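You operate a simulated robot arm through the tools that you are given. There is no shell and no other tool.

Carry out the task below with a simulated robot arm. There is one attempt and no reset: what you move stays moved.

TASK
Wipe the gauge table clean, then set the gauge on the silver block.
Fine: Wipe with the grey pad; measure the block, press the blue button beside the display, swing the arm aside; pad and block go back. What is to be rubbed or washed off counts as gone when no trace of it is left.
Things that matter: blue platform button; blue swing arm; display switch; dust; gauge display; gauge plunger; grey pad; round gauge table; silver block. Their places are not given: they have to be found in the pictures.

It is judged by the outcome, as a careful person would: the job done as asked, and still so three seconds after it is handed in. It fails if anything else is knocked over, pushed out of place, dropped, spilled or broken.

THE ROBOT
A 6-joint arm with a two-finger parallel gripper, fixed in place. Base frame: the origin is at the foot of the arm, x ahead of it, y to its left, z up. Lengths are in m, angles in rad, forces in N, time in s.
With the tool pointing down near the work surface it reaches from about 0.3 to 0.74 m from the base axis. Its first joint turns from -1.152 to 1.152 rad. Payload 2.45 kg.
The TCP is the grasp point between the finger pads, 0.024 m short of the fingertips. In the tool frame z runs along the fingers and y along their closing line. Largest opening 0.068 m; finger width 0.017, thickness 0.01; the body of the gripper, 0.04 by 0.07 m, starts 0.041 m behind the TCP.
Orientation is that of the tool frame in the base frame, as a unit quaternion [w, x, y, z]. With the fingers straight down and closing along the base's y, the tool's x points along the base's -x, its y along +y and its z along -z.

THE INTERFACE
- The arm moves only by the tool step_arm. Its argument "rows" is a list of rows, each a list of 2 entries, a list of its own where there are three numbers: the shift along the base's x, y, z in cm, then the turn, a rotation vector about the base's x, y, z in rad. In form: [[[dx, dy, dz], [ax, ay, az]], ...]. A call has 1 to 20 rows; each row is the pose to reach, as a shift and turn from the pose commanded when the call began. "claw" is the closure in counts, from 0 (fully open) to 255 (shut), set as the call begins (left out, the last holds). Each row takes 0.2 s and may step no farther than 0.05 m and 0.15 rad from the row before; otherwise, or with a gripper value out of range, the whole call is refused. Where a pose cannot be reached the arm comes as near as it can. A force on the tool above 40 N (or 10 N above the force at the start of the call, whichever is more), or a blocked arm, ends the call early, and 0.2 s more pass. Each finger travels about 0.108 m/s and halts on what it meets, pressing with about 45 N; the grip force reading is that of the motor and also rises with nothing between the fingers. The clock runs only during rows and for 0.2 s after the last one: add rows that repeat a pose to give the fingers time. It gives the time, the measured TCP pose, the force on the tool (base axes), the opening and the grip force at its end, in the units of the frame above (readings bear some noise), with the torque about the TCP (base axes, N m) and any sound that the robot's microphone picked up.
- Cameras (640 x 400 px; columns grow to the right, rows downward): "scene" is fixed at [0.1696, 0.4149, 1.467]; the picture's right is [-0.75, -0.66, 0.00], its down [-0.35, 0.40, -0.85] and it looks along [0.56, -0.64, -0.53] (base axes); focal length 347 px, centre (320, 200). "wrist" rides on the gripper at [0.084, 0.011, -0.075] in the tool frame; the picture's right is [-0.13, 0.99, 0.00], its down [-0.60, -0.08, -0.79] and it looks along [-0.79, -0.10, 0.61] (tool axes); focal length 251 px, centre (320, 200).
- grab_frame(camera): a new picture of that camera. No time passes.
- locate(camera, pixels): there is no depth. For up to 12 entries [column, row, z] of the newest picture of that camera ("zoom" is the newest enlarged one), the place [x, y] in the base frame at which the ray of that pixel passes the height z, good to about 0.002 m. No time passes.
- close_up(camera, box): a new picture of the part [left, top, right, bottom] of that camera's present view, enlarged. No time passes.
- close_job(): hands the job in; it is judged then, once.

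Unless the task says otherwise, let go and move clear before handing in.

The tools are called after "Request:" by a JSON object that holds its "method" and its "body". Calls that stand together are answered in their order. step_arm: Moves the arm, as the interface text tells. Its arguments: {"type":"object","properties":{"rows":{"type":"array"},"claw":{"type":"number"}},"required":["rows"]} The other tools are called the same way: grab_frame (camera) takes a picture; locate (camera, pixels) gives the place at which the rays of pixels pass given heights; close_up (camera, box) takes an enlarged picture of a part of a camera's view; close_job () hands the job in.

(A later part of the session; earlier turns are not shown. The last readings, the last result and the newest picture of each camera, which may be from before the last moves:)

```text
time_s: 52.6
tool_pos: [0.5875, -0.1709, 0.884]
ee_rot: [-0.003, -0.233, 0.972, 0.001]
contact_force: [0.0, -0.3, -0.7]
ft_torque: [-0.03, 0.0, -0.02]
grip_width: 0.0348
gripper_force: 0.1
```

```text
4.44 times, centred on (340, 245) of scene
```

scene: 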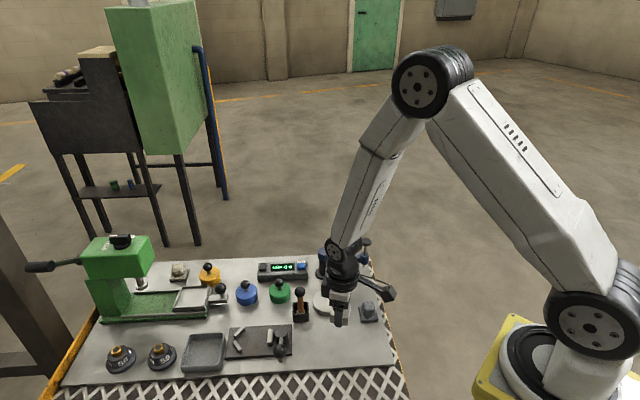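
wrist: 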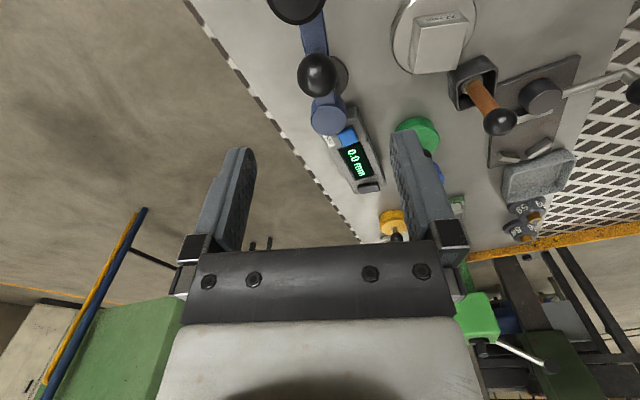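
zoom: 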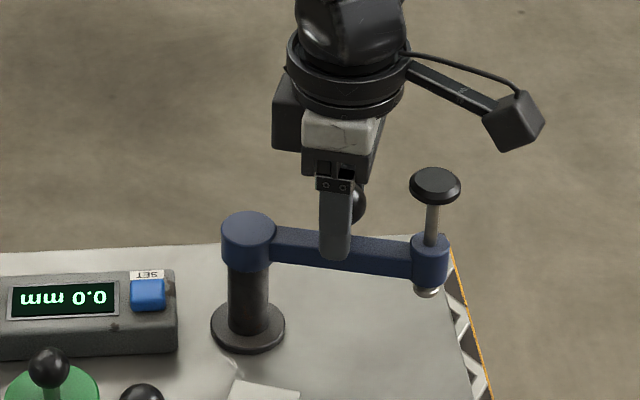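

The ball is caged with 3 mm play and no force. I'll begin the swing: three rows along the arc about the pivot with the tool turning along (22.5°).

Request:
{"method": "step_arm", "body": {"rows": [[[-0.29, 0.69, 0], [0, 0, -0.1309]], [[-0.5, 1.4, 0], [0, 0, -0.2618]], [[-0.6, 2.14, 0], [0, 0, -0.3927]], [[-0.6, 2.14, 0], [0, 0, -0.3927]]]}}

Request:
{"method": "close_up", "body": {"camera": "wrist", "box": [220, 60, 420, 220]}}

Request:
{"method": "close_up", "body": {"camera": "scene", "box": [290, 200, 390, 290]}}

```text
time_s: 53.6
tool_pos: [0.5825, -0.1504, 0.8841]
ee_rot: [-0.003, -0.039, 0.999, 0.002]
contact_force: [-0.3, -0.1, 1.0]
ft_torque: [0.01, 0.02, -0.01]
grip_width: 0.0348
gripper_force: 0.1
```

```text
2.50 times, centred on (320, 140) of wrist
```

zoom: 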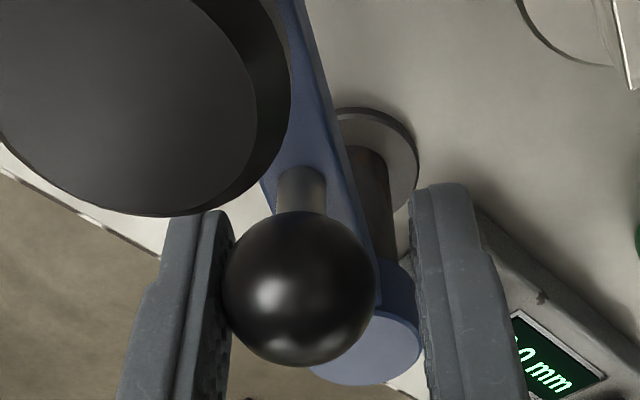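

```text
4.44 times, centred on (340, 245) of scene
```

zoom: 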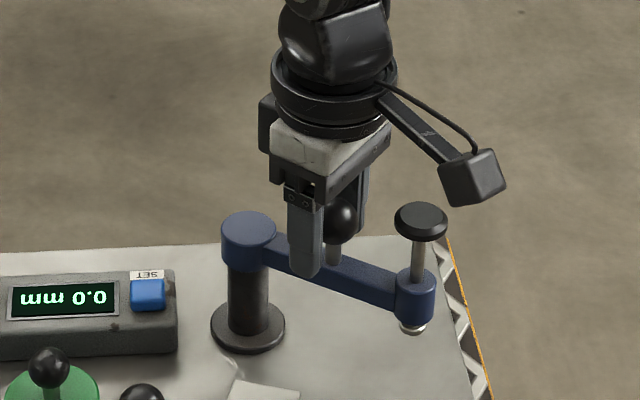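

The arm follows with hardly any force. I'll continue the arc another 30°.

Request:
{"method": "step_arm", "body": {"rows": [[[-0.01, 0.75, 0], [0, 0, -0.1309]], [[0.08, 1.49, 0], [0, 0, -0.2618]], [[0.26, 2.21, 0], [0, 0, -0.3927]], [[0.54, 2.9, 0], [0, 0, -0.5236]], [[0.54, 2.9, 0], [0, 0, -0.5236]]]}}

Request:
{"method": "close_up", "body": {"camera": "wrist", "box": [220, 60, 420, 220]}}

Request:
{"method": "close_up", "body": {"camera": "scene", "box": [290, 220, 390, 310]}}

```text
time_s: 54.8
tool_pos: [0.5888, -0.1198, 0.8837]
ee_rot: [-0.002, 0.221, 0.975, 0.002]
contact_force: [-0.3, 0.1, 0.3]
ft_torque: [-0.01, 0.01, 0.0]
grip_width: 0.0349
gripper_force: 0.0
```

```text
2.50 times, centred on (320, 140) of wrist
```

zoom: 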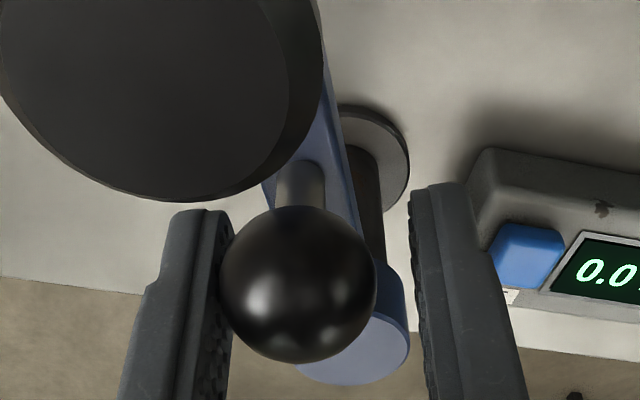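

```text
4.44 times, centred on (340, 265) of scene
```

zoom: 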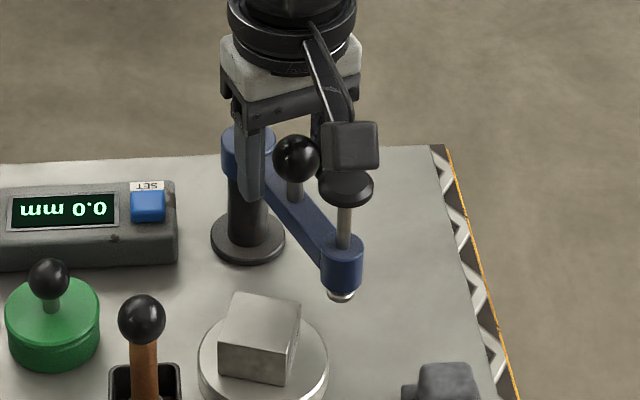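

The arm is now about 25° short of the block. Before passing over the block I'll zoom in on the tip and the block's near corner.

Request:
{"method": "close_up", "body": {"camera": "scene", "box": [310, 265, 360, 310]}}

Request:
{"method": "grab_frame", "body": {"camera": "wrist"}}

```text
8.89 times, centred on (335, 288) of scene
```

zoom: 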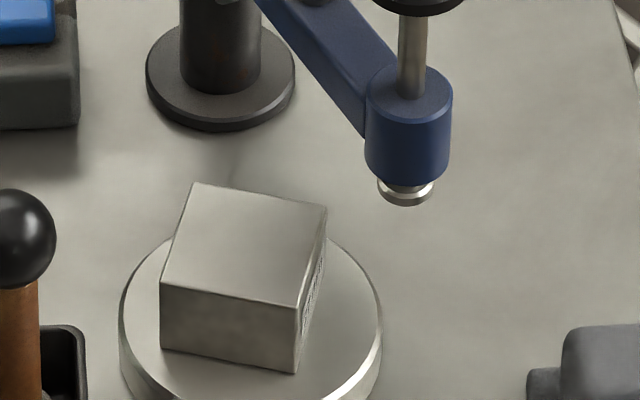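

```text
taken
```

wrist: 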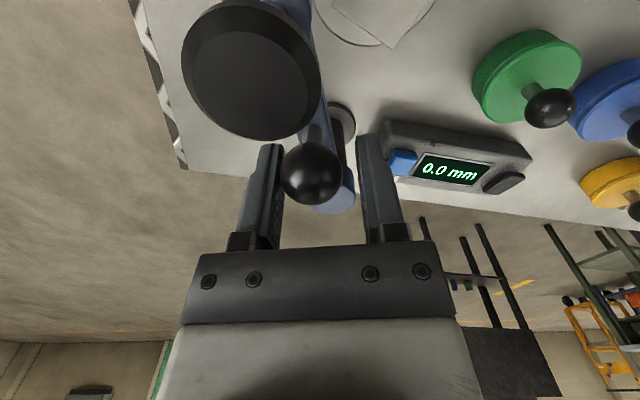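

Request:
{"method": "close_up", "body": {"camera": "scene", "box": [310, 265, 360, 310]}}

Request:
{"method": "locate", "body": {"camera": "zoom", "pixels": [[405, 198, 0.81], [405, 198, 0.82], [405, 198, 0.83], [409, 85, 0.85], [409, 85, 0.86], [327, 207, 0.8125], [298, 306, 0.8125], [196, 183, 0.8125], [160, 282, 0.8125]]}}

```text
8.89 times, centred on (335, 288) of scene
```

zoom: 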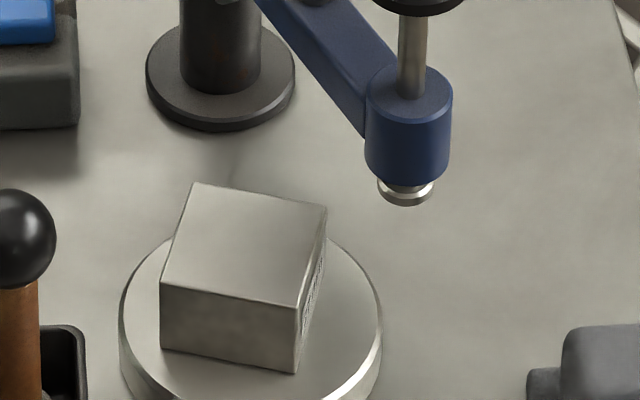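

```text
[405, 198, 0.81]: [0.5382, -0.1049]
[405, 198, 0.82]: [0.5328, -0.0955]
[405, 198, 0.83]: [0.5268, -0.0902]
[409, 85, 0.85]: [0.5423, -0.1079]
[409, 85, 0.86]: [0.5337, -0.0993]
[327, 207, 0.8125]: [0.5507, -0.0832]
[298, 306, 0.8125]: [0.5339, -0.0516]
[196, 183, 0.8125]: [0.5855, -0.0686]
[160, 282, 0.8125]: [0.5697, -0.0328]
```

Calibrated estimates put the tip at 0.815–0.818 with the plunger fully raised under its hub, so it should pass over the block (0.8125). I'll continue in small steps, watching the block for any movement.

Request:
{"method": "step_arm", "body": {"rows": [[[0.18, 0.33, 0], [0, 0, -0.0655]], [[0.36, 0.65, 0], [0, 0, -0.1309]], [[0.36, 0.65, 0], [0, 0, -0.1309]]]}}

Request:
{"method": "close_up", "body": {"camera": "scene", "box": [310, 265, 360, 310]}}

```text
time_s: 55.6
tool_pos: [0.5912, -0.1121, 0.8843]
ee_rot: [-0.002, 0.285, 0.958, 0.003]
contact_force: [-0.6, -0.8, -0.6]
ft_torque: [0.0, 0.0, 0.0]
grip_width: 0.035
gripper_force: 0.3
```

```text
8.89 times, centred on (335, 288) of scene
```

zoom: 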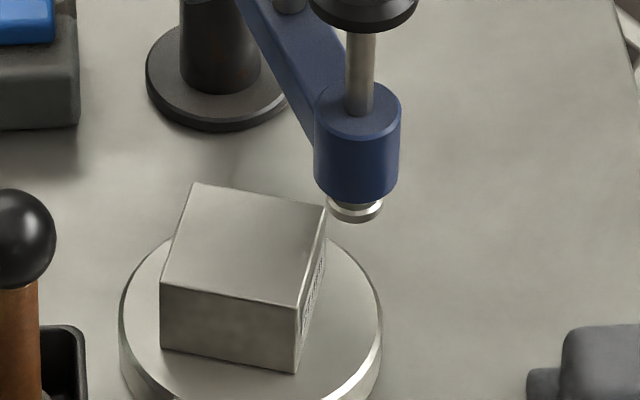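

The tip now overlaps the block's far corner in the picture and the block has not moved. Another 4°.

Request:
{"method": "step_arm", "body": {"rows": [[[0.22, 0.31, 0], [0, 0, -0.0655]], [[0.22, 0.31, 0], [0, 0, -0.0655]]]}}

Request:
{"method": "close_up", "body": {"camera": "scene", "box": [310, 265, 360, 310]}}

```text
time_s: 56.2
tool_pos: [0.5942, -0.1092, 0.8839]
ee_rot: [-0.002, 0.316, 0.949, 0.003]
contact_force: [-0.7, -1.5, 0.6]
ft_torque: [0.0, 0.01, -0.03]
grip_width: 0.035
gripper_force: 0.2
```

```text
8.89 times, centred on (335, 288) of scene
```

zoom: 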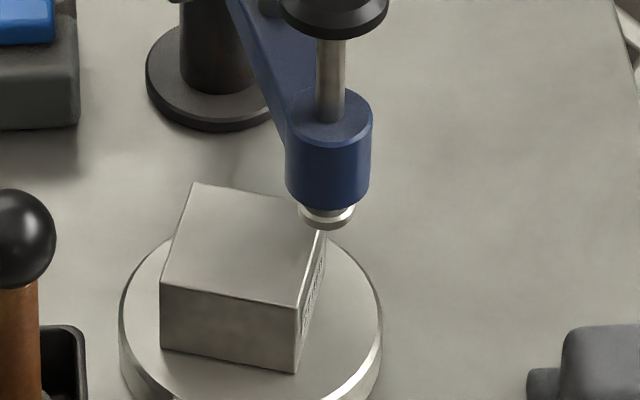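

The block is unmoved and the force stays near zero, so the tip passes above it. Continue to about 71°.

Request:
{"method": "step_arm", "body": {"rows": [[[0.24, 0.29, 0], [0, 0, -0.0655]], [[0.49, 0.57, 0], [0, 0, -0.1309]], [[0.49, 0.57, 0], [0, 0, -0.1309]]]}}

Request:
{"method": "close_up", "body": {"camera": "scene", "box": [300, 255, 360, 310]}}

Request:
{"method": "close_up", "body": {"camera": "wrist", "box": [180, 0, 420, 220]}}

```text
time_s: 57.0
tool_pos: [0.5973, -0.1046, 0.8842]
ee_rot: [-0.001, 0.377, 0.926, 0.002]
contact_force: [0.2, -0.9, -0.7]
ft_torque: [0.01, -0.04, -0.02]
grip_width: 0.0348
gripper_force: 0.1
```

```text
7.27 times, centred on (330, 282) of scene
```

zoom: 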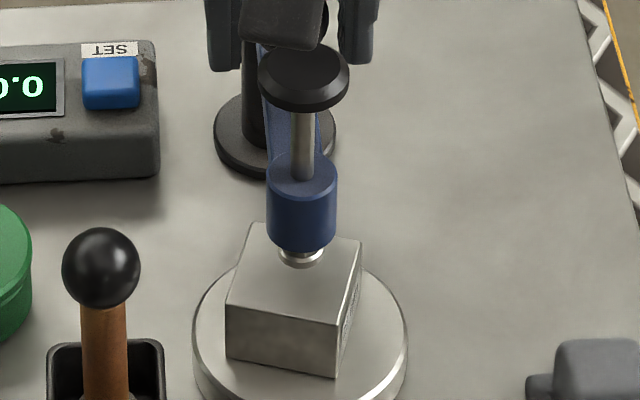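

```text
1.82 times, centred on (300, 110) of wrist
```

zoom: 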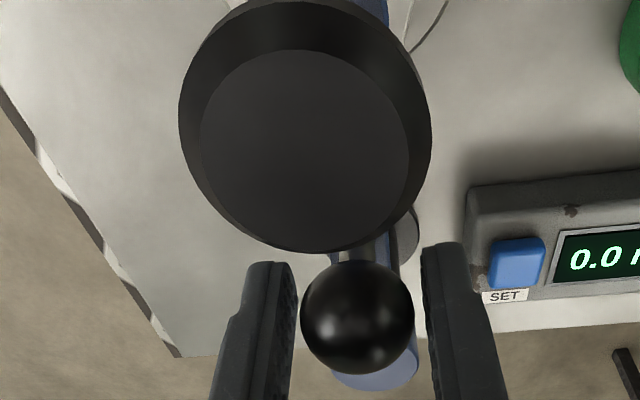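

The plunger tip is now right above the block's top centre (scene zoom tip (302,262), block top centre (297,273)). I'll leave the ball by rising straight up and look.

Request:
{"method": "step_arm", "body": {"rows": [[[0, 0, 2], [0, 0, 0]], [[0, 0, 5], [0, 0, 0]], [[0, 0, 9], [0, 0, 0]], [[0, 0, 9], [0, 0, 0]]]}}

Request:
{"method": "grab_frame", "body": {"camera": "wrist"}}

Request:
{"method": "close_up", "body": {"camera": "scene", "box": [270, 220, 370, 310]}}

```text
time_s: 58.0
tool_pos: [0.5991, -0.1041, 0.9748]
ee_rot: [-0.002, 0.376, 0.927, 0.003]
contact_force: [-0.8, 0.7, -0.3]
ft_torque: [-0.02, 0.01, 0.0]
grip_width: 0.0348
gripper_force: 0.1
```

```text
taken
```

wrist: 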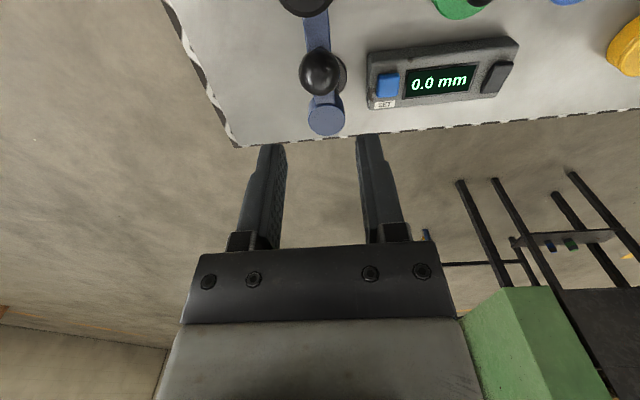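

```text
4.44 times, centred on (320, 265) of scene
```

zoom: 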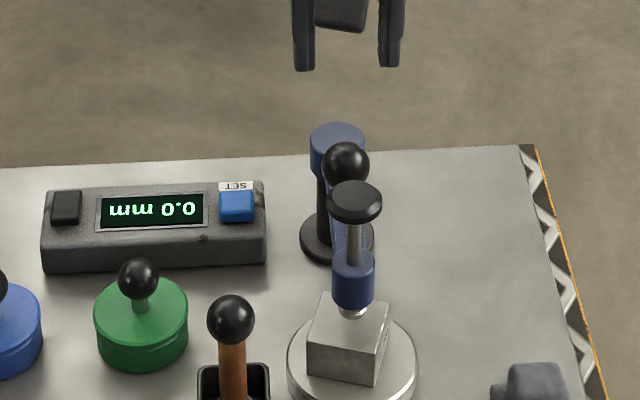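

The arm stays put. I'll locate the cap, ball and tip in this scene close-up.

Request:
{"method": "locate", "body": {"camera": "zoom", "pixels": [[354, 197, 0.905], [354, 197, 0.91], [346, 163, 0.881], [353, 313, 0.817], [337, 137, 0.85], [236, 205, 0.8]]}}

Request:
{"method": "locate", "body": {"camera": "wrist", "pixels": [[320, 72, 0.881], [326, 117, 0.85], [387, 85, 0.8]]}}

```text
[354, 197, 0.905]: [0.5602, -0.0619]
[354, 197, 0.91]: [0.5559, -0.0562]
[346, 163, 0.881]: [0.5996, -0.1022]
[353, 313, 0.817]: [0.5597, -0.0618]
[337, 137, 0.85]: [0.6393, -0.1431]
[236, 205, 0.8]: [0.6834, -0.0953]
```

```text
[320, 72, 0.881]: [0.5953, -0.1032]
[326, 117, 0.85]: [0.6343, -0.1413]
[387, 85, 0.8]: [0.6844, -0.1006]
```

The cap centre is about (0.560,-0.065), top ≈0.907. I'll shut the fingers, move above the cap, then press down gently while watching the display.

Request:
{"method": "step_arm", "body": {"rows": [[[-1.3, 1.3, 0], [0, 0, 0]], [[-2.6, 2.6, 0], [0, 0, 0]], [[-3.9, 3.9, 0], [0, 0, 0]], [[-3.9, 3.9, -1.5], [0, 0, 0]], [[-3.9, 3.9, -2.8], [0, 0, 0]], [[-3.9, 3.9, -2.8], [0, 0, 0]]], "claw": 255}}

Request:
{"method": "close_up", "body": {"camera": "wrist", "box": [220, 40, 420, 200]}}

Request:
{"method": "close_up", "body": {"camera": "scene", "box": [270, 220, 370, 310]}}

```text
time_s: 59.4
tool_pos: [0.56, -0.0641, 0.9453]
ee_rot: [-0.001, 0.377, 0.926, 0.002]
contact_force: [-0.3, 0.1, 0.6]
ft_torque: [0.02, 0.01, -0.01]
grip_width: 0.0001
gripper_force: 23.9
```

```text
2.50 times, centred on (320, 120) of wrist
```

zoom: 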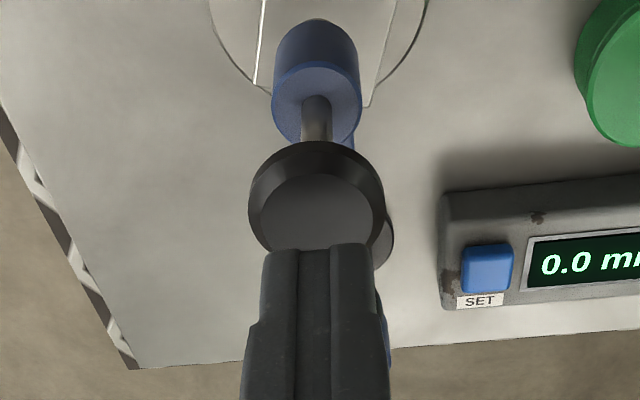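

```text
4.44 times, centred on (320, 265) of scene
```

zoom: 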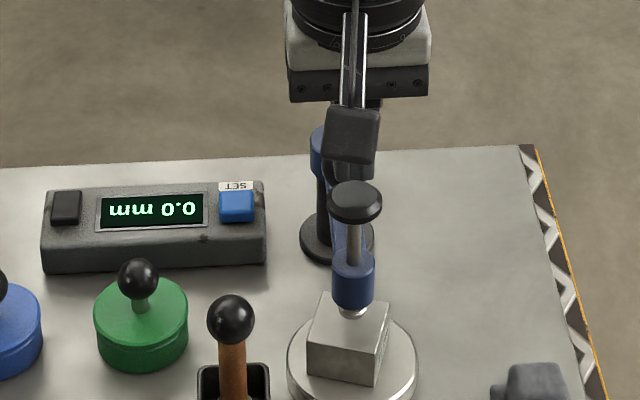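

The fingertips are ~1 cm above the cap. I'll shift 3 mm to centre on it and go down in small steps.

Request:
{"method": "step_arm", "body": {"rows": [[[-0.2, 0.25, -0.5], [0, 0, 0]], [[-0.2, 0.25, -1.0], [0, 0, 0]], [[-0.2, 0.25, -1.0], [0, 0, 0]]]}}

Request:
{"method": "step_arm", "body": {"rows": [[[0, 0, -0.2], [0, 0, 0]], [[0, 0, -0.2], [0, 0, 0]]]}}

Request:
{"method": "step_arm", "body": {"rows": [[[0, 0, -0.2], [0, 0, 0]], [[0, 0, -0.2], [0, 0, 0]]]}}

Request:
{"method": "close_up", "body": {"camera": "scene", "box": [270, 220, 370, 310]}}

```text
time_s: 60.2
tool_pos: [0.5576, -0.062, 0.9338]
ee_rot: [-0.002, 0.377, 0.926, 0.003]
contact_force: [-1.1, 0.1, 0.3]
ft_torque: [0.0, 0.01, 0.01]
grip_width: 0.0002
gripper_force: 23.4
```

```text
time_s: 60.8
tool_pos: [0.5579, -0.0628, 0.9328]
ee_rot: [-0.002, 0.378, 0.926, 0.003]
contact_force: [-0.2, 0.2, 1.6]
ft_torque: [0.04, -0.04, -0.02]
grip_width: 0.0
gripper_force: 23.8
```

```text
time_s: 61.4
tool_pos: [0.5572, -0.0636, 0.9316]
ee_rot: [-0.002, 0.378, 0.926, 0.002]
contact_force: [-0.2, 0.1, 1.1]
ft_torque: [-0.02, 0.01, 0.03]
grip_width: 0.0
gripper_force: 24.2
```

```text
4.44 times, centred on (320, 265) of scene
```

zoom: 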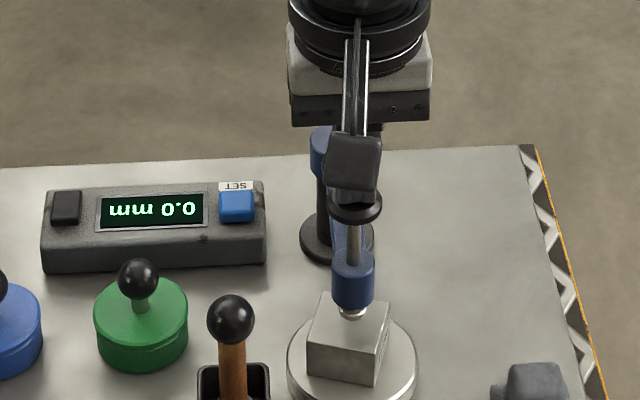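

A light 1–1.6 N contact with the cap begins. I'll keep pressing in 2 mm steps.

Request:
{"method": "step_arm", "body": {"rows": [[[0, 0, -0.2], [0, 0, 0]], [[0, 0, -0.2], [0, 0, 0]]]}}

Request:
{"method": "step_arm", "body": {"rows": [[[0, 0, -0.2], [0, 0, 0]], [[0, 0, -0.2], [0, 0, 0]]]}}

Request:
{"method": "close_up", "body": {"camera": "scene", "box": [270, 220, 370, 310]}}

```text
time_s: 62.0
tool_pos: [0.5581, -0.0636, 0.9298]
ee_rot: [-0.001, 0.377, 0.926, 0.003]
contact_force: [-0.5, -0.6, 0.5]
ft_torque: [-0.01, 0.01, 0.01]
grip_width: 0.0001
gripper_force: 23.5
```

```text
time_s: 62.6
tool_pos: [0.5578, -0.0633, 0.9278]
ee_rot: [-0.002, 0.377, 0.926, 0.002]
contact_force: [-0.5, 0.1, 1.3]
ft_torque: [0.01, 0.0, -0.02]
grip_width: 0.0001
gripper_force: 24.3
```

```text
4.44 times, centred on (320, 265) of scene
```

zoom: 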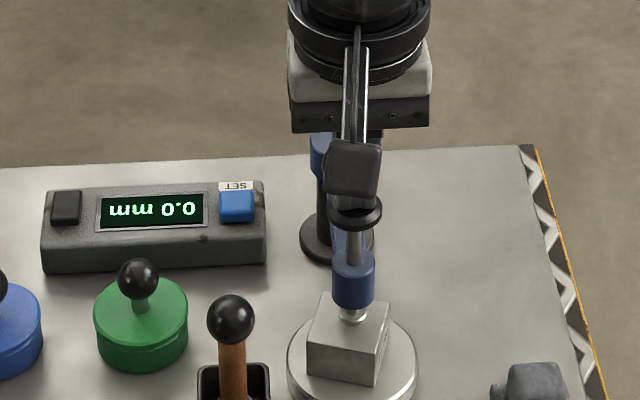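

The tip is coming down (scene zoom 312→316) at about 1 N. Continue in 1.5 mm steps until it meets the block.

Request:
{"method": "step_arm", "body": {"rows": [[[0, 0, -0.15], [0, 0, 0]], [[0, 0, -0.15], [0, 0, 0]]]}}

Request:
{"method": "step_arm", "body": {"rows": [[[0, 0, -0.15], [0, 0, 0]], [[0, 0, -0.15], [0, 0, 0]]]}}

Request:
{"method": "close_up", "body": {"camera": "scene", "box": [270, 220, 370, 310]}}

Request:
{"method": "close_up", "body": {"camera": "scene", "box": [310, 265, 350, 305]}}

```text
time_s: 63.2
tool_pos: [0.5576, -0.0637, 0.926]
ee_rot: [-0.002, 0.377, 0.926, 0.002]
contact_force: [0.3, -0.1, 1.0]
ft_torque: [-0.01, -0.02, 0.02]
grip_width: 0.0003
gripper_force: 23.8
```

```text
time_s: 63.8
tool_pos: [0.5579, -0.0632, 0.9246]
ee_rot: [-0.002, 0.378, 0.926, 0.003]
contact_force: [0.1, -0.3, 0.9]
ft_torque: [-0.03, 0.01, -0.03]
grip_width: 0.0001
gripper_force: 23.5
```

```text
4.44 times, centred on (320, 265) of scene
```

zoom: 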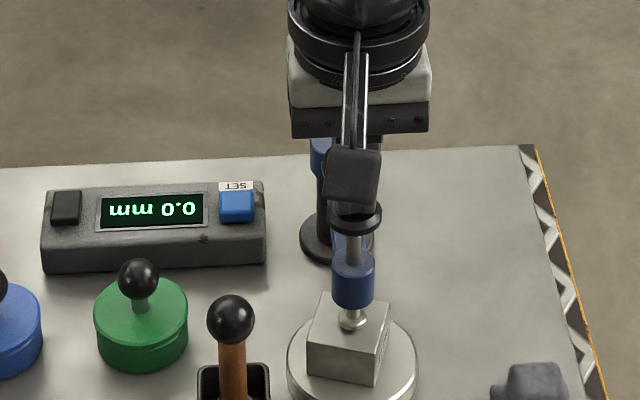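

```text
10.00 times, centred on (330, 285) of scene
```

zoom: 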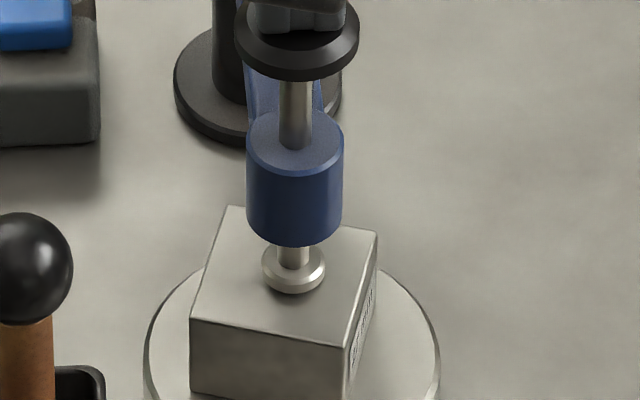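

The plunger is extending over the block's centre, not yet touching. Continue pressing.

Request:
{"method": "step_arm", "body": {"rows": [[[0, 0, -0.15], [0, 0, 0]], [[0, 0, -0.15], [0, 0, 0]]]}}

Request:
{"method": "step_arm", "body": {"rows": [[[0, 0, -0.15], [0, 0, 0]], [[0, 0, -0.15], [0, 0, 0]]]}}

Request:
{"method": "close_up", "body": {"camera": "scene", "box": [270, 220, 370, 310]}}

Request:
{"method": "close_up", "body": {"camera": "scene", "box": [310, 265, 350, 305]}}

```text
time_s: 64.4
tool_pos: [0.5585, -0.0623, 0.9237]
ee_rot: [-0.002, 0.377, 0.926, 0.003]
contact_force: [0.6, -1.4, 0.2]
ft_torque: [-0.03, 0.03, 0.0]
grip_width: 0.0
gripper_force: 23.7
```

```text
time_s: 65.0
tool_pos: [0.5579, -0.062, 0.9223]
ee_rot: [0.0, 0.377, 0.926, 0.003]
contact_force: [-1.5, -0.8, 10.0]
ft_torque: [-0.09, 0.01, -0.04]
grip_width: 0.0002
gripper_force: 23.6
```

```text
4.44 times, centred on (320, 265) of scene
```

zoom: 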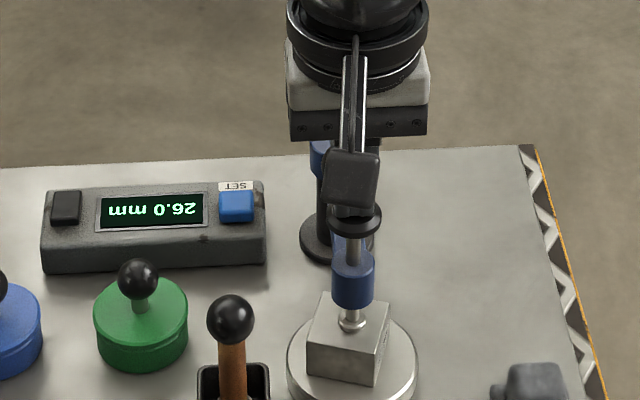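

```text
10.00 times, centred on (330, 285) of scene
```

zoom: 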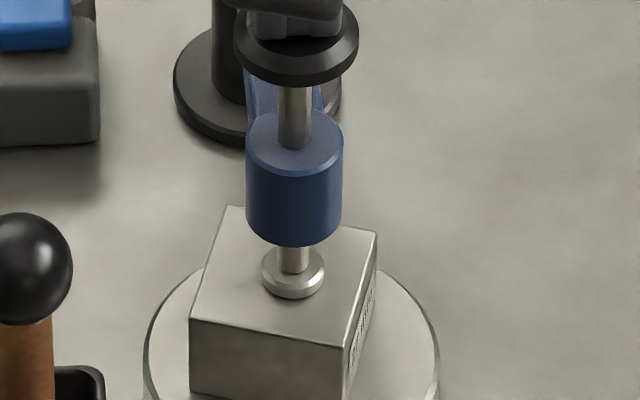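

At 10 N contact the display jumped to 26.0 mm — the plunger touches the block. I'll withdraw the fingers upward and see whether the plunger and reading stay.

Request:
{"method": "step_arm", "body": {"rows": [[[0, 0, 0.15], [0, 0, 0]], [[0, 0, 0.3], [0, 0, 0]], [[0, 0, 0.3], [0, 0, 0]]]}}

Request:
{"method": "close_up", "body": {"camera": "scene", "box": [270, 220, 370, 310]}}

Request:
{"method": "step_arm", "body": {"rows": [[[0, 0, 1], [0, 0, 0]], [[0, 0, 3], [0, 0, 0]], [[0, 0, 5], [0, 0, 0]], [[0, 0, 5], [0, 0, 0]]]}}

Request:
{"method": "close_up", "body": {"camera": "scene", "box": [270, 220, 370, 310]}}

```text
time_s: 65.8
tool_pos: [0.557, -0.0627, 0.9244]
ee_rot: [-0.001, 0.377, 0.926, 0.003]
contact_force: [-0.3, 0.4, 0.9]
ft_torque: [0.03, -0.01, 0.0]
grip_width: 0.0
gripper_force: 23.2
```

```text
4.44 times, centred on (320, 265) of scene
```

zoom: 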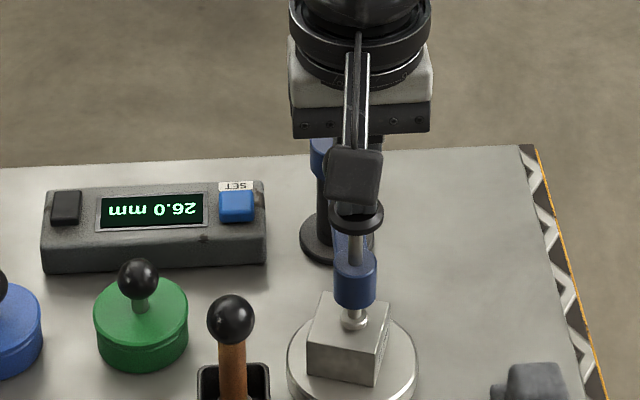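

```text
time_s: 66.8
tool_pos: [0.5569, -0.0627, 0.9741]
ee_rot: [-0.002, 0.377, 0.926, 0.003]
contact_force: [-0.7, 0.7, -0.3]
ft_torque: [-0.01, 0.0, 0.0]
grip_width: 0.0004
gripper_force: 23.7
```

```text
4.44 times, centred on (320, 265) of scene
```

zoom: 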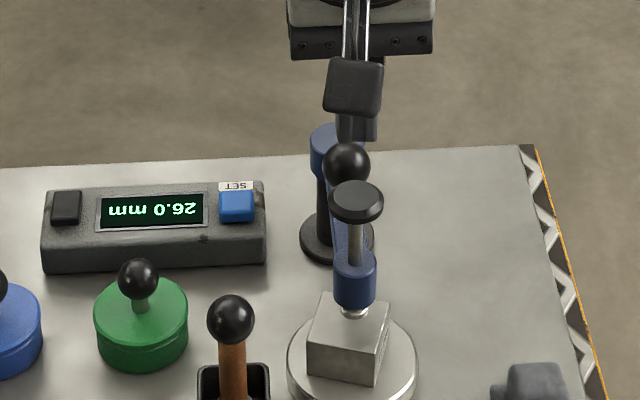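

The plunger sprang back up and the display holds 26.0 mm. Next the blue SET button (≈(0.684,-0.100,0.80)); the present yaw keeps the camera away from ball and cap. I'll move above the button with closed fingers.

Request:
{"method": "step_arm", "body": {"rows": [[[3.2, -0.9, 0], [0, 0, 0]], [[6.4, -1.9, 0], [0, 0, 0]], [[9.6, -2.8, 0], [0, 0, 0]], [[12.7, -3.7, 0], [0, 0, 0]], [[12.7, -3.7, -2.4], [0, 0, 0]], [[12.7, -3.7, -2.4], [0, 0, 0]]]}}

Request:
{"method": "grab_frame", "body": {"camera": "wrist"}}

Request:
{"method": "close_up", "body": {"camera": "wrist", "box": [220, 0, 420, 160]}}

Request:
{"method": "close_up", "body": {"camera": "scene", "box": [240, 210, 360, 310]}}

```text
time_s: 68.2
tool_pos: [0.6832, -0.1026, 0.9501]
ee_rot: [-0.002, 0.377, 0.926, 0.002]
contact_force: [-0.1, -0.5, -0.1]
ft_torque: [-0.02, -0.05, 0.05]
grip_width: 0.0001
gripper_force: 23.1
```

```text
taken
```

wrist: 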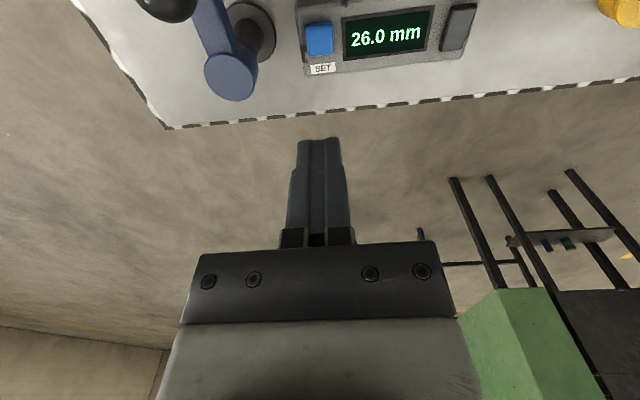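

```text
2.50 times, centred on (320, 80) of wrist
```

zoom: 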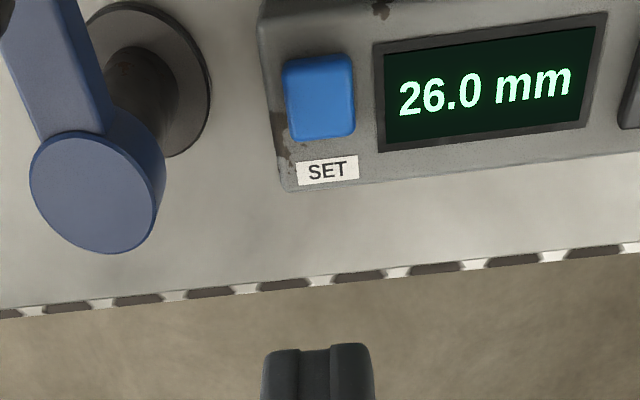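

```text
4.00 times, centred on (300, 260) of scene
```

zoom: 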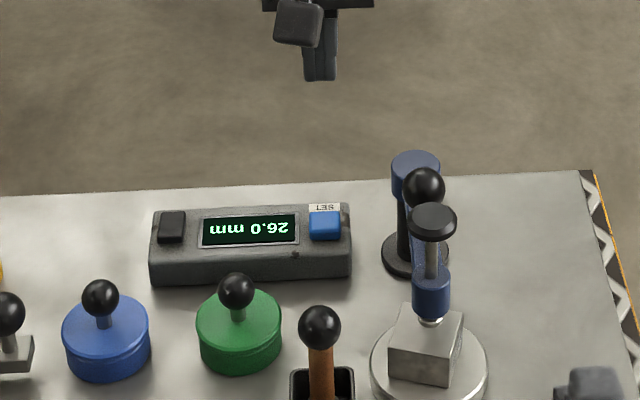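

Request:
{"method": "locate", "body": {"camera": "wrist", "pixels": [[319.6, 38.8, 0.795], [319.6, 38.8, 0.8], [319.6, 38.8, 0.805]]}}

Request:
{"method": "locate", "body": {"camera": "zoom", "pixels": [[324, 224, 0.795], [324, 224, 0.8], [324, 224, 0.805], [236, 290, 0.84]]}}

```text
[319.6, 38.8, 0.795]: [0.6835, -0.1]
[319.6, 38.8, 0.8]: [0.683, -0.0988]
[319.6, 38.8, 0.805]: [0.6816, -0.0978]
```

```text
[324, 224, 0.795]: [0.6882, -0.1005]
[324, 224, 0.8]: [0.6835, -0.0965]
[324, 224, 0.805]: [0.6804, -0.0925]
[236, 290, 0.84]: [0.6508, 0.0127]
```

The button centre is (0.683,-0.099) at z≈0.80. I'll descend to about 1 cm above it and verify.

Request:
{"method": "step_arm", "body": {"rows": [[[0, 0.3, -3], [0, 0, 0]], [[0, 0.3, -6], [0, 0, 0]], [[0, 0.3, -9], [0, 0, 0]], [[0, 0.3, -11], [0, 0, 0]], [[0, 0.3, -11], [0, 0, 0]]]}}

Request:
{"method": "close_up", "body": {"camera": "wrist", "box": [220, 40, 420, 200]}}

Request:
{"method": "close_up", "body": {"camera": "scene", "box": [240, 210, 360, 310]}}

```text
time_s: 69.4
tool_pos: [0.6831, -0.0975, 0.8416]
ee_rot: [-0.001, 0.377, 0.926, 0.003]
contact_force: [-0.1, -0.2, -0.7]
ft_torque: [-0.01, 0.03, 0.01]
grip_width: 0.0
gripper_force: 23.9
```

```text
2.50 times, centred on (320, 120) of wrist
```

zoom: 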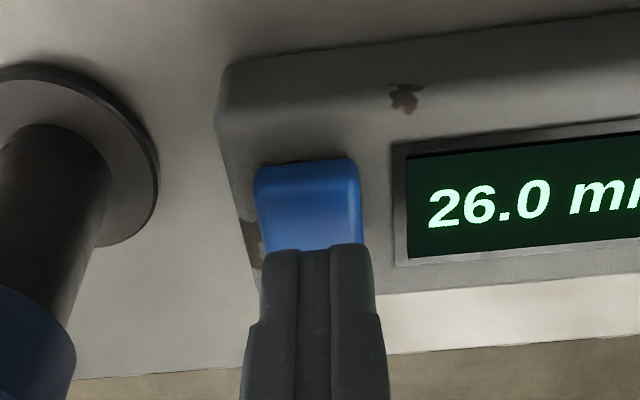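

```text
4.00 times, centred on (300, 260) of scene
```

zoom: 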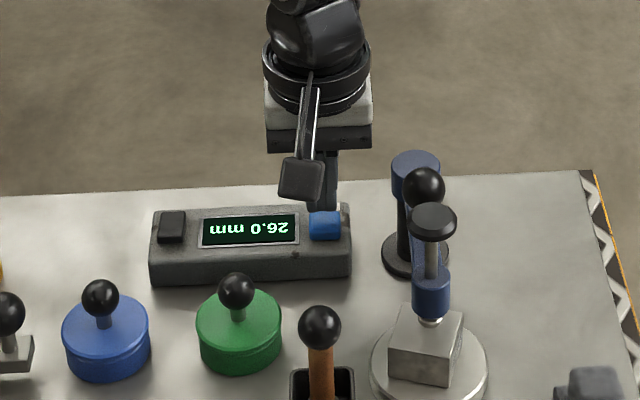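

The tips are above the button, slightly right of centre; I'll shift 2 mm and lower in small steps to press.

Request:
{"method": "step_arm", "body": {"rows": [[[-0.14, -0.14, -0.7], [0, 0, 0]], [[-0.14, -0.14, -1.3], [0, 0, 0]], [[-0.14, -0.14, -1.3], [0, 0, 0]]]}}

Request:
{"method": "step_arm", "body": {"rows": [[[0, 0, -0.2], [0, 0, 0]], [[0, 0, -0.2], [0, 0, 0]]]}}

Request:
{"method": "step_arm", "body": {"rows": [[[0, 0, -0.15], [0, 0, 0]], [[0, 0, -0.15], [0, 0, 0]]]}}

Request:
{"method": "close_up", "body": {"camera": "scene", "box": [240, 210, 360, 310]}}

```text
time_s: 70.2
tool_pos: [0.683, -0.1003, 0.8273]
ee_rot: [-0.002, 0.376, 0.926, 0.003]
contact_force: [-0.4, 0.6, 2.0]
ft_torque: [0.0, -0.02, 0.01]
grip_width: 0.0
gripper_force: 23.2
heard: click
```

```text
time_s: 70.8
tool_pos: [0.6831, -0.0996, 0.8262]
ee_rot: [-0.001, 0.377, 0.926, 0.003]
contact_force: [-4.5, 1.1, 13.1]
ft_torque: [-0.06, 0.06, 0.01]
grip_width: 0.0
gripper_force: 24.1
```

```text
time_s: 71.4
tool_pos: [0.6831, -0.099, 0.8263]
ee_rot: [-0.001, 0.377, 0.926, 0.002]
contact_force: [-15.6, -3.1, 33.8]
ft_torque: [-0.17, 0.36, -0.01]
grip_width: 0.0
gripper_force: 23.7
```

```text
4.00 times, centred on (300, 260) of scene
```

zoom: 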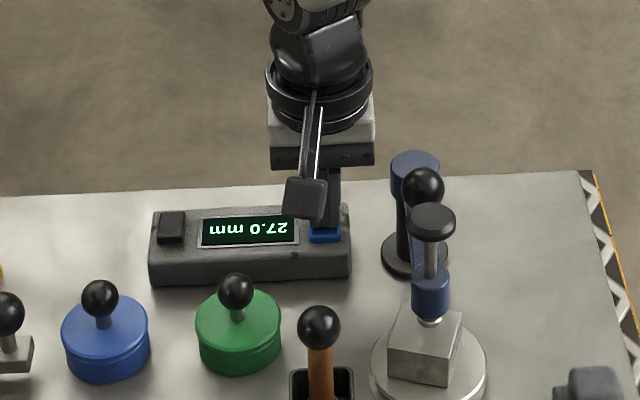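

A click was heard and the display now reads 27.0 mm. I'll release upward at once and check the display stays and nothing moved.

Request:
{"method": "step_arm", "body": {"rows": [[[0, 0, 0.4], [0, 0, 0]], [[0, 0, 2], [0, 0, 0]], [[0, 0, 5], [0, 0, 0]], [[0, 0, 9], [0, 0, 0]], [[0, 0, 13], [0, 0, 0]], [[0, 0, 13], [0, 0, 0]]]}}

Request:
{"method": "close_up", "body": {"camera": "scene", "box": [240, 210, 360, 310]}}

```text
time_s: 72.8
tool_pos: [0.6835, -0.097, 0.9542]
ee_rot: [-0.002, 0.377, 0.926, 0.003]
contact_force: [0.4, -0.7, 0.2]
ft_torque: [0.0, -0.02, -0.02]
grip_width: 0.0
gripper_force: 23.8
```

```text
4.00 times, centred on (300, 260) of scene
```

zoom: 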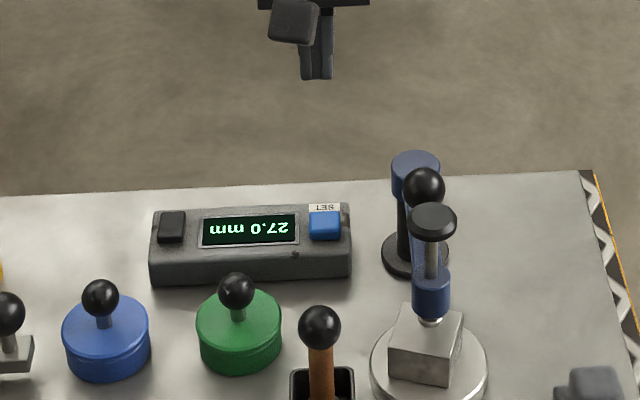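

Display steady at 27.0 mm, button released, box unmoved. Next I swing the arm aside: go above the ball (≈(0.598,-0.103)), fingers open.

Request:
{"method": "step_arm", "body": {"rows": [[[-2.8, -0.2, 1], [0, 0, 0]], [[-5.7, -0.4, 2], [0, 0, 0]], [[-8.5, -0.6, 2], [0, 0, 0]], [[-8.5, -0.6, 2], [0, 0, 0]]], "claw": 0}}

Request:
{"method": "grab_frame", "body": {"camera": "wrist"}}

```text
time_s: 73.8
tool_pos: [0.5983, -0.1058, 0.9732]
ee_rot: [-0.002, 0.377, 0.926, 0.002]
contact_force: [-0.6, -0.4, 0.2]
ft_torque: [0.02, 0.01, -0.02]
grip_width: 0.0683
gripper_force: 0.1
```

```text
taken
```

wrist: 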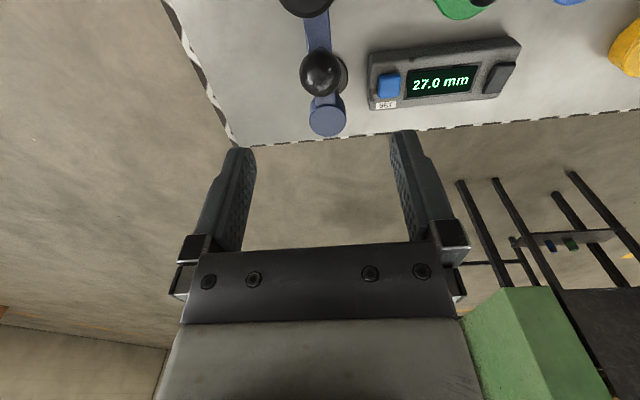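

The ball is at (320,72), centred on the tool axis as before. I'll descend around it and cage it loosely.

Request:
{"method": "step_arm", "body": {"rows": [[[0, 0.1, -3], [0, 0, 0]], [[0, 0.1, -6], [0, 0, 0]], [[0, 0.1, -9], [0, 0, 0]], [[0, 0.1, -9], [0, 0, 0]]], "claw": 0}}

Request:
{"method": "step_arm", "body": {"rows": [[[0, 0, 0], [0, 0, 0]], [[0, 0, 0], [0, 0, 0]], [[0, 0, 0], [0, 0, 0]]], "claw": 125}}

Request:
{"method": "close_up", "body": {"camera": "wrist", "box": [220, 60, 420, 220]}}

Request:
{"method": "close_up", "body": {"camera": "scene", "box": [300, 255, 360, 310]}}

```text
time_s: 74.8
tool_pos: [0.6003, -0.1044, 0.8818]
ee_rot: [-0.002, 0.377, 0.926, 0.003]
contact_force: [-0.9, 0.2, -0.4]
ft_torque: [0.0, 0.0, 0.05]
grip_width: 0.0681
gripper_force: 0.2
```

```text
time_s: 75.6
tool_pos: [0.6006, -0.1038, 0.8822]
ee_rot: [-0.002, 0.377, 0.926, 0.003]
contact_force: [0.0, -1.5, 0.9]
ft_torque: [-0.02, 0.02, -0.02]
grip_width: 0.0347
gripper_force: 0.1
```

```text
2.50 times, centred on (320, 140) of wrist
```

zoom: 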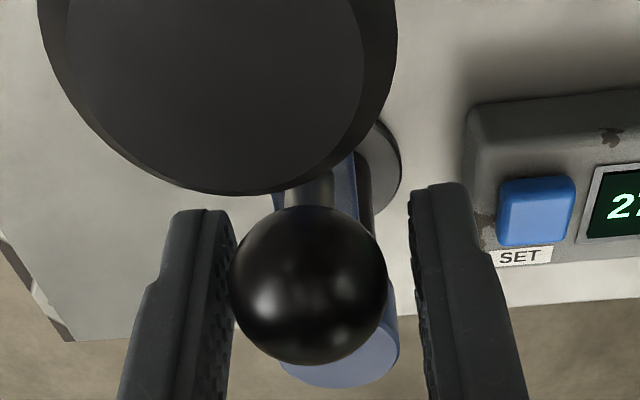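

```text
7.27 times, centred on (330, 282) of scene
```

zoom: 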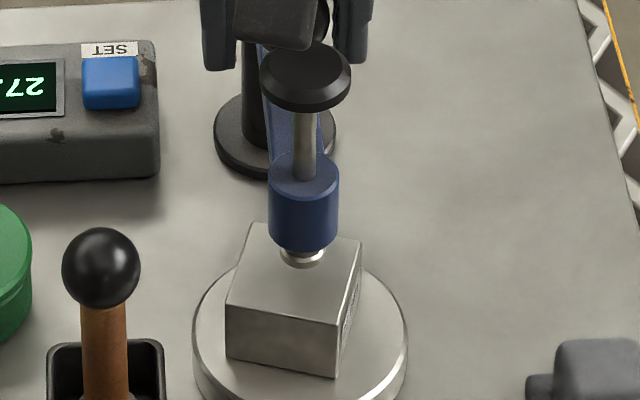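

The ball is caged and free. I'll swing back along the same arc, first 37.5°.

Request:
{"method": "step_arm", "body": {"rows": [[[-0.49, -0.57, 0], [0, 0, 0.1309]], [[-0.89, -1.19, 0], [0, 0, 0.2618]], [[-1.21, -1.87, 0], [0, 0, 0.3927]], [[-1.44, -2.58, 0], [0, 0, 0.5236]], [[-1.58, -3.31, 0], [0, 0, 0.6545]], [[-1.58, -3.31, 0], [0, 0, 0.6545]]]}}

Request:
{"method": "close_up", "body": {"camera": "wrist", "box": [220, 60, 420, 220]}}

Request:
{"method": "close_up", "body": {"camera": "scene", "box": [290, 220, 390, 310]}}

```text
time_s: 77.0
tool_pos: [0.5828, -0.1362, 0.8844]
ee_rot: [-0.002, 0.059, 0.998, 0.002]
contact_force: [-0.5, 0.6, 0.2]
ft_torque: [-0.01, -0.01, 0.02]
grip_width: 0.0349
gripper_force: 0.2
```

```text
2.50 times, centred on (320, 140) of wrist
```

zoom: 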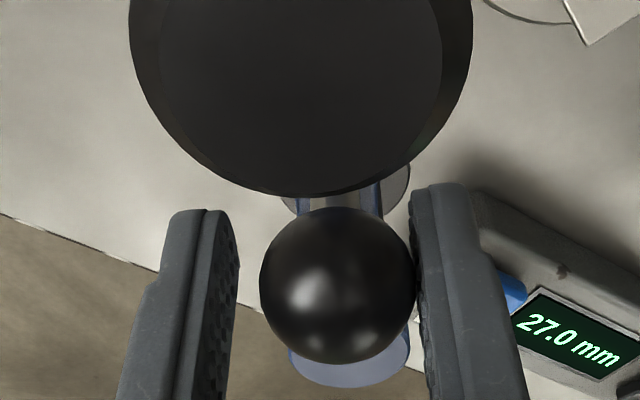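

```text
4.44 times, centred on (340, 265) of scene
```

zoom: 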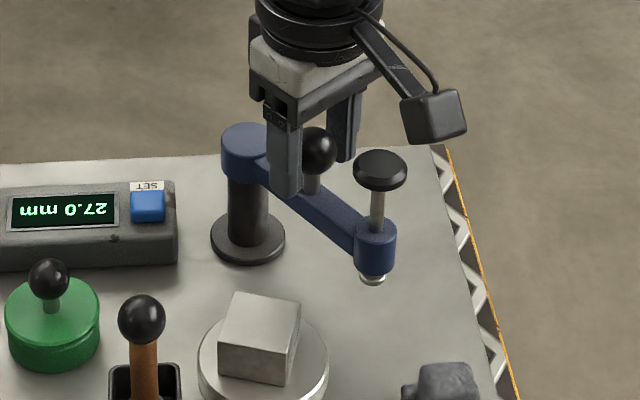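

The arm follows well, block unmoved. Second half of the swing back to its original rest angle.

Request:
{"method": "step_arm", "body": {"rows": [[[-0.04, -0.74, 0], [0, 0, 0.1309]], [[0.02, -1.49, 0], [0, 0, 0.2618]], [[0.17, -2.22, 0], [0, 0, 0.3927]], [[0.42, -2.92, 0], [0, 0, 0.5236]], [[0.76, -3.58, 0], [0, 0, 0.6545]], [[0.76, -3.58, 0], [0, 0, 0.6545]]]}}

Request:
{"method": "close_up", "body": {"camera": "wrist", "box": [220, 60, 420, 220]}}

Request:
{"method": "close_up", "body": {"camera": "scene", "box": [312, 230, 384, 285]}}

```text
time_s: 78.4
tool_pos: [0.5879, -0.1716, 0.8831]
ee_rot: [-0.003, -0.266, 0.964, 0.001]
contact_force: [0.0, 0.6, 0.7]
ft_torque: [0.02, 0.02, 0.02]
grip_width: 0.0346
gripper_force: 0.1
```

```text
2.50 times, centred on (320, 140) of wrist
```

zoom: 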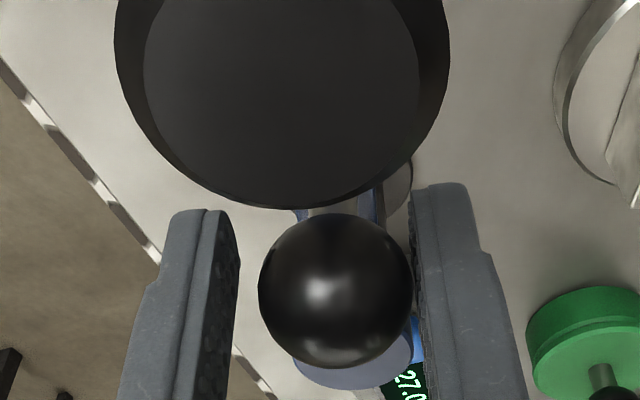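

```text
7.27 times, centred on (348, 258) of scene
```

zoom: 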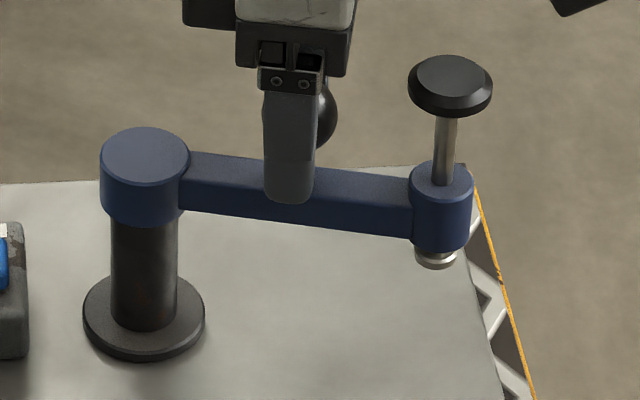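

The arm is exactly back at its original rest pose (cap at (450,85), tip (435,257) as in the first close-up). I'll rise off the ball and go above the block on the table.

Request:
{"method": "step_arm", "body": {"rows": [[[0, 0, 3], [0, 0, 0]], [[0, 0, 6], [0, 0, 0]], [[0, 0, 9], [0, 0, 0]], [[-0.7, 2.7, 9], [0, 0, -0.017]], [[-1.4, 5.4, 9], [0, 0, -0.034]], [[-2.1, 8.1, 9], [0, 0, -0.051]], [[-2.75, 10.9, 9], [0, 0, -0.068]], [[-2.75, 10.9, 5], [0, 0, -0.068]], [[-2.75, 10.9, 5], [0, 0, -0.068]]]}}

Request:
{"method": "step_arm", "body": {"rows": [[[0, 0, 0], [0, 0, 0]], [[0, 0, 0], [0, 0, 0]]], "claw": 0}}

Request:
{"method": "close_up", "body": {"camera": "wrist", "box": [220, 0, 420, 140]}}

Request:
{"method": "close_up", "body": {"camera": "scene", "box": [280, 230, 380, 320]}}

```text
time_s: 80.4
tool_pos: [0.5605, -0.0645, 0.9331]
ee_rot: [-0.003, -0.231, 0.973, 0.001]
contact_force: [0.5, -0.2, 0.0]
ft_torque: [0.0, 0.02, -0.02]
grip_width: 0.0349
gripper_force: 0.0
```

```text
time_s: 81.0
tool_pos: [0.5612, -0.0646, 0.9334]
ee_rot: [-0.003, -0.232, 0.973, 0.0]
contact_force: [0.9, -0.1, -0.3]
ft_torque: [0.01, 0.03, 0.05]
grip_width: 0.068
gripper_force: 0.1
```

```text
2.86 times, centred on (320, 70) of wrist
```

zoom: 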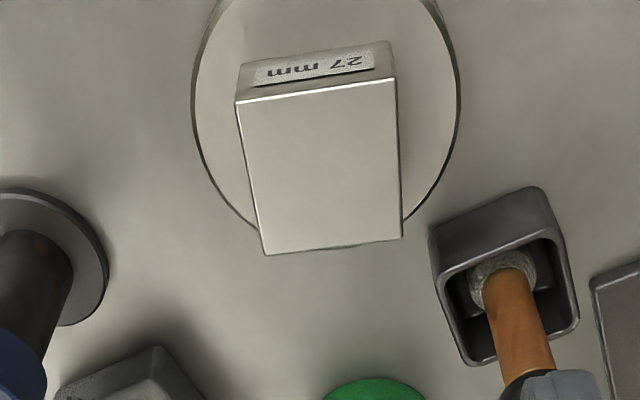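

```text
4.44 times, centred on (330, 275) of scene
```

zoom: 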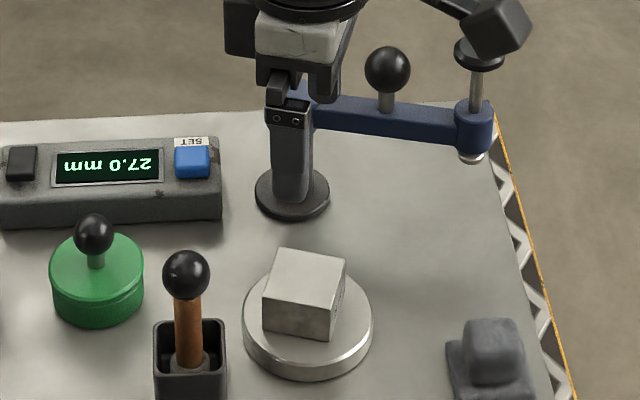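

Request:
{"method": "grab_frame", "body": {"camera": "wrist"}}

Request:
{"method": "locate", "body": {"camera": "wrist", "pixels": [[290.95, 36.05, 0.8125], [346.25, 27.3, 0.8125], [348.4, 82.6, 0.8125], [300.75, 88.9, 0.8125]]}}

```text
taken
```

wrist: 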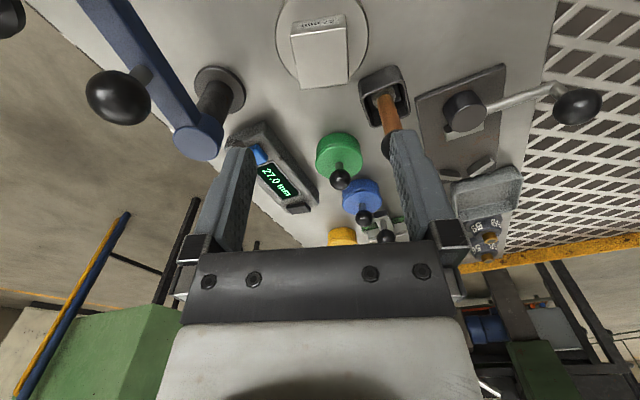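

```text
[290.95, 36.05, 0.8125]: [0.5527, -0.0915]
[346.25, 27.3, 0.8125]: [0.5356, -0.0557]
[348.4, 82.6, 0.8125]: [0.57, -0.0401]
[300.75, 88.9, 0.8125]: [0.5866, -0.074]
```

The block centre (0.561,-0.065) lies right under the tool. I'll descend with open fingers to the release height and grip it.

Request:
{"method": "step_arm", "body": {"rows": [[[0, 0, -3.5], [0, 0, 0]], [[0, 0, -7], [0, 0, 0]], [[0, 0, -10], [0, 0, 0]], [[0, 0, -11.8], [0, 0, 0]], [[0, 0, -11.8], [0, 0, 0]]], "claw": 0}}

Request:
{"method": "close_up", "body": {"camera": "wrist", "box": [220, 60, 420, 200]}}

```text
time_s: 82.2
tool_pos: [0.5638, -0.0639, 0.8154]
ee_rot: [-0.003, -0.231, 0.973, 0.001]
contact_force: [0.6, 0.1, -0.2]
ft_torque: [0.0, 0.01, -0.01]
grip_width: 0.068
gripper_force: 0.0
```

```text
2.86 times, centred on (320, 130) of wrist
```

zoom: 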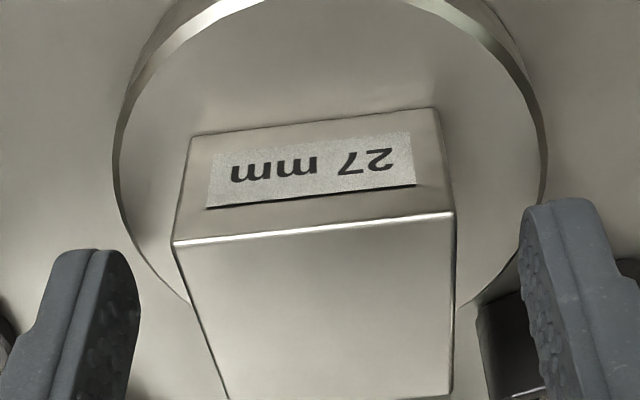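

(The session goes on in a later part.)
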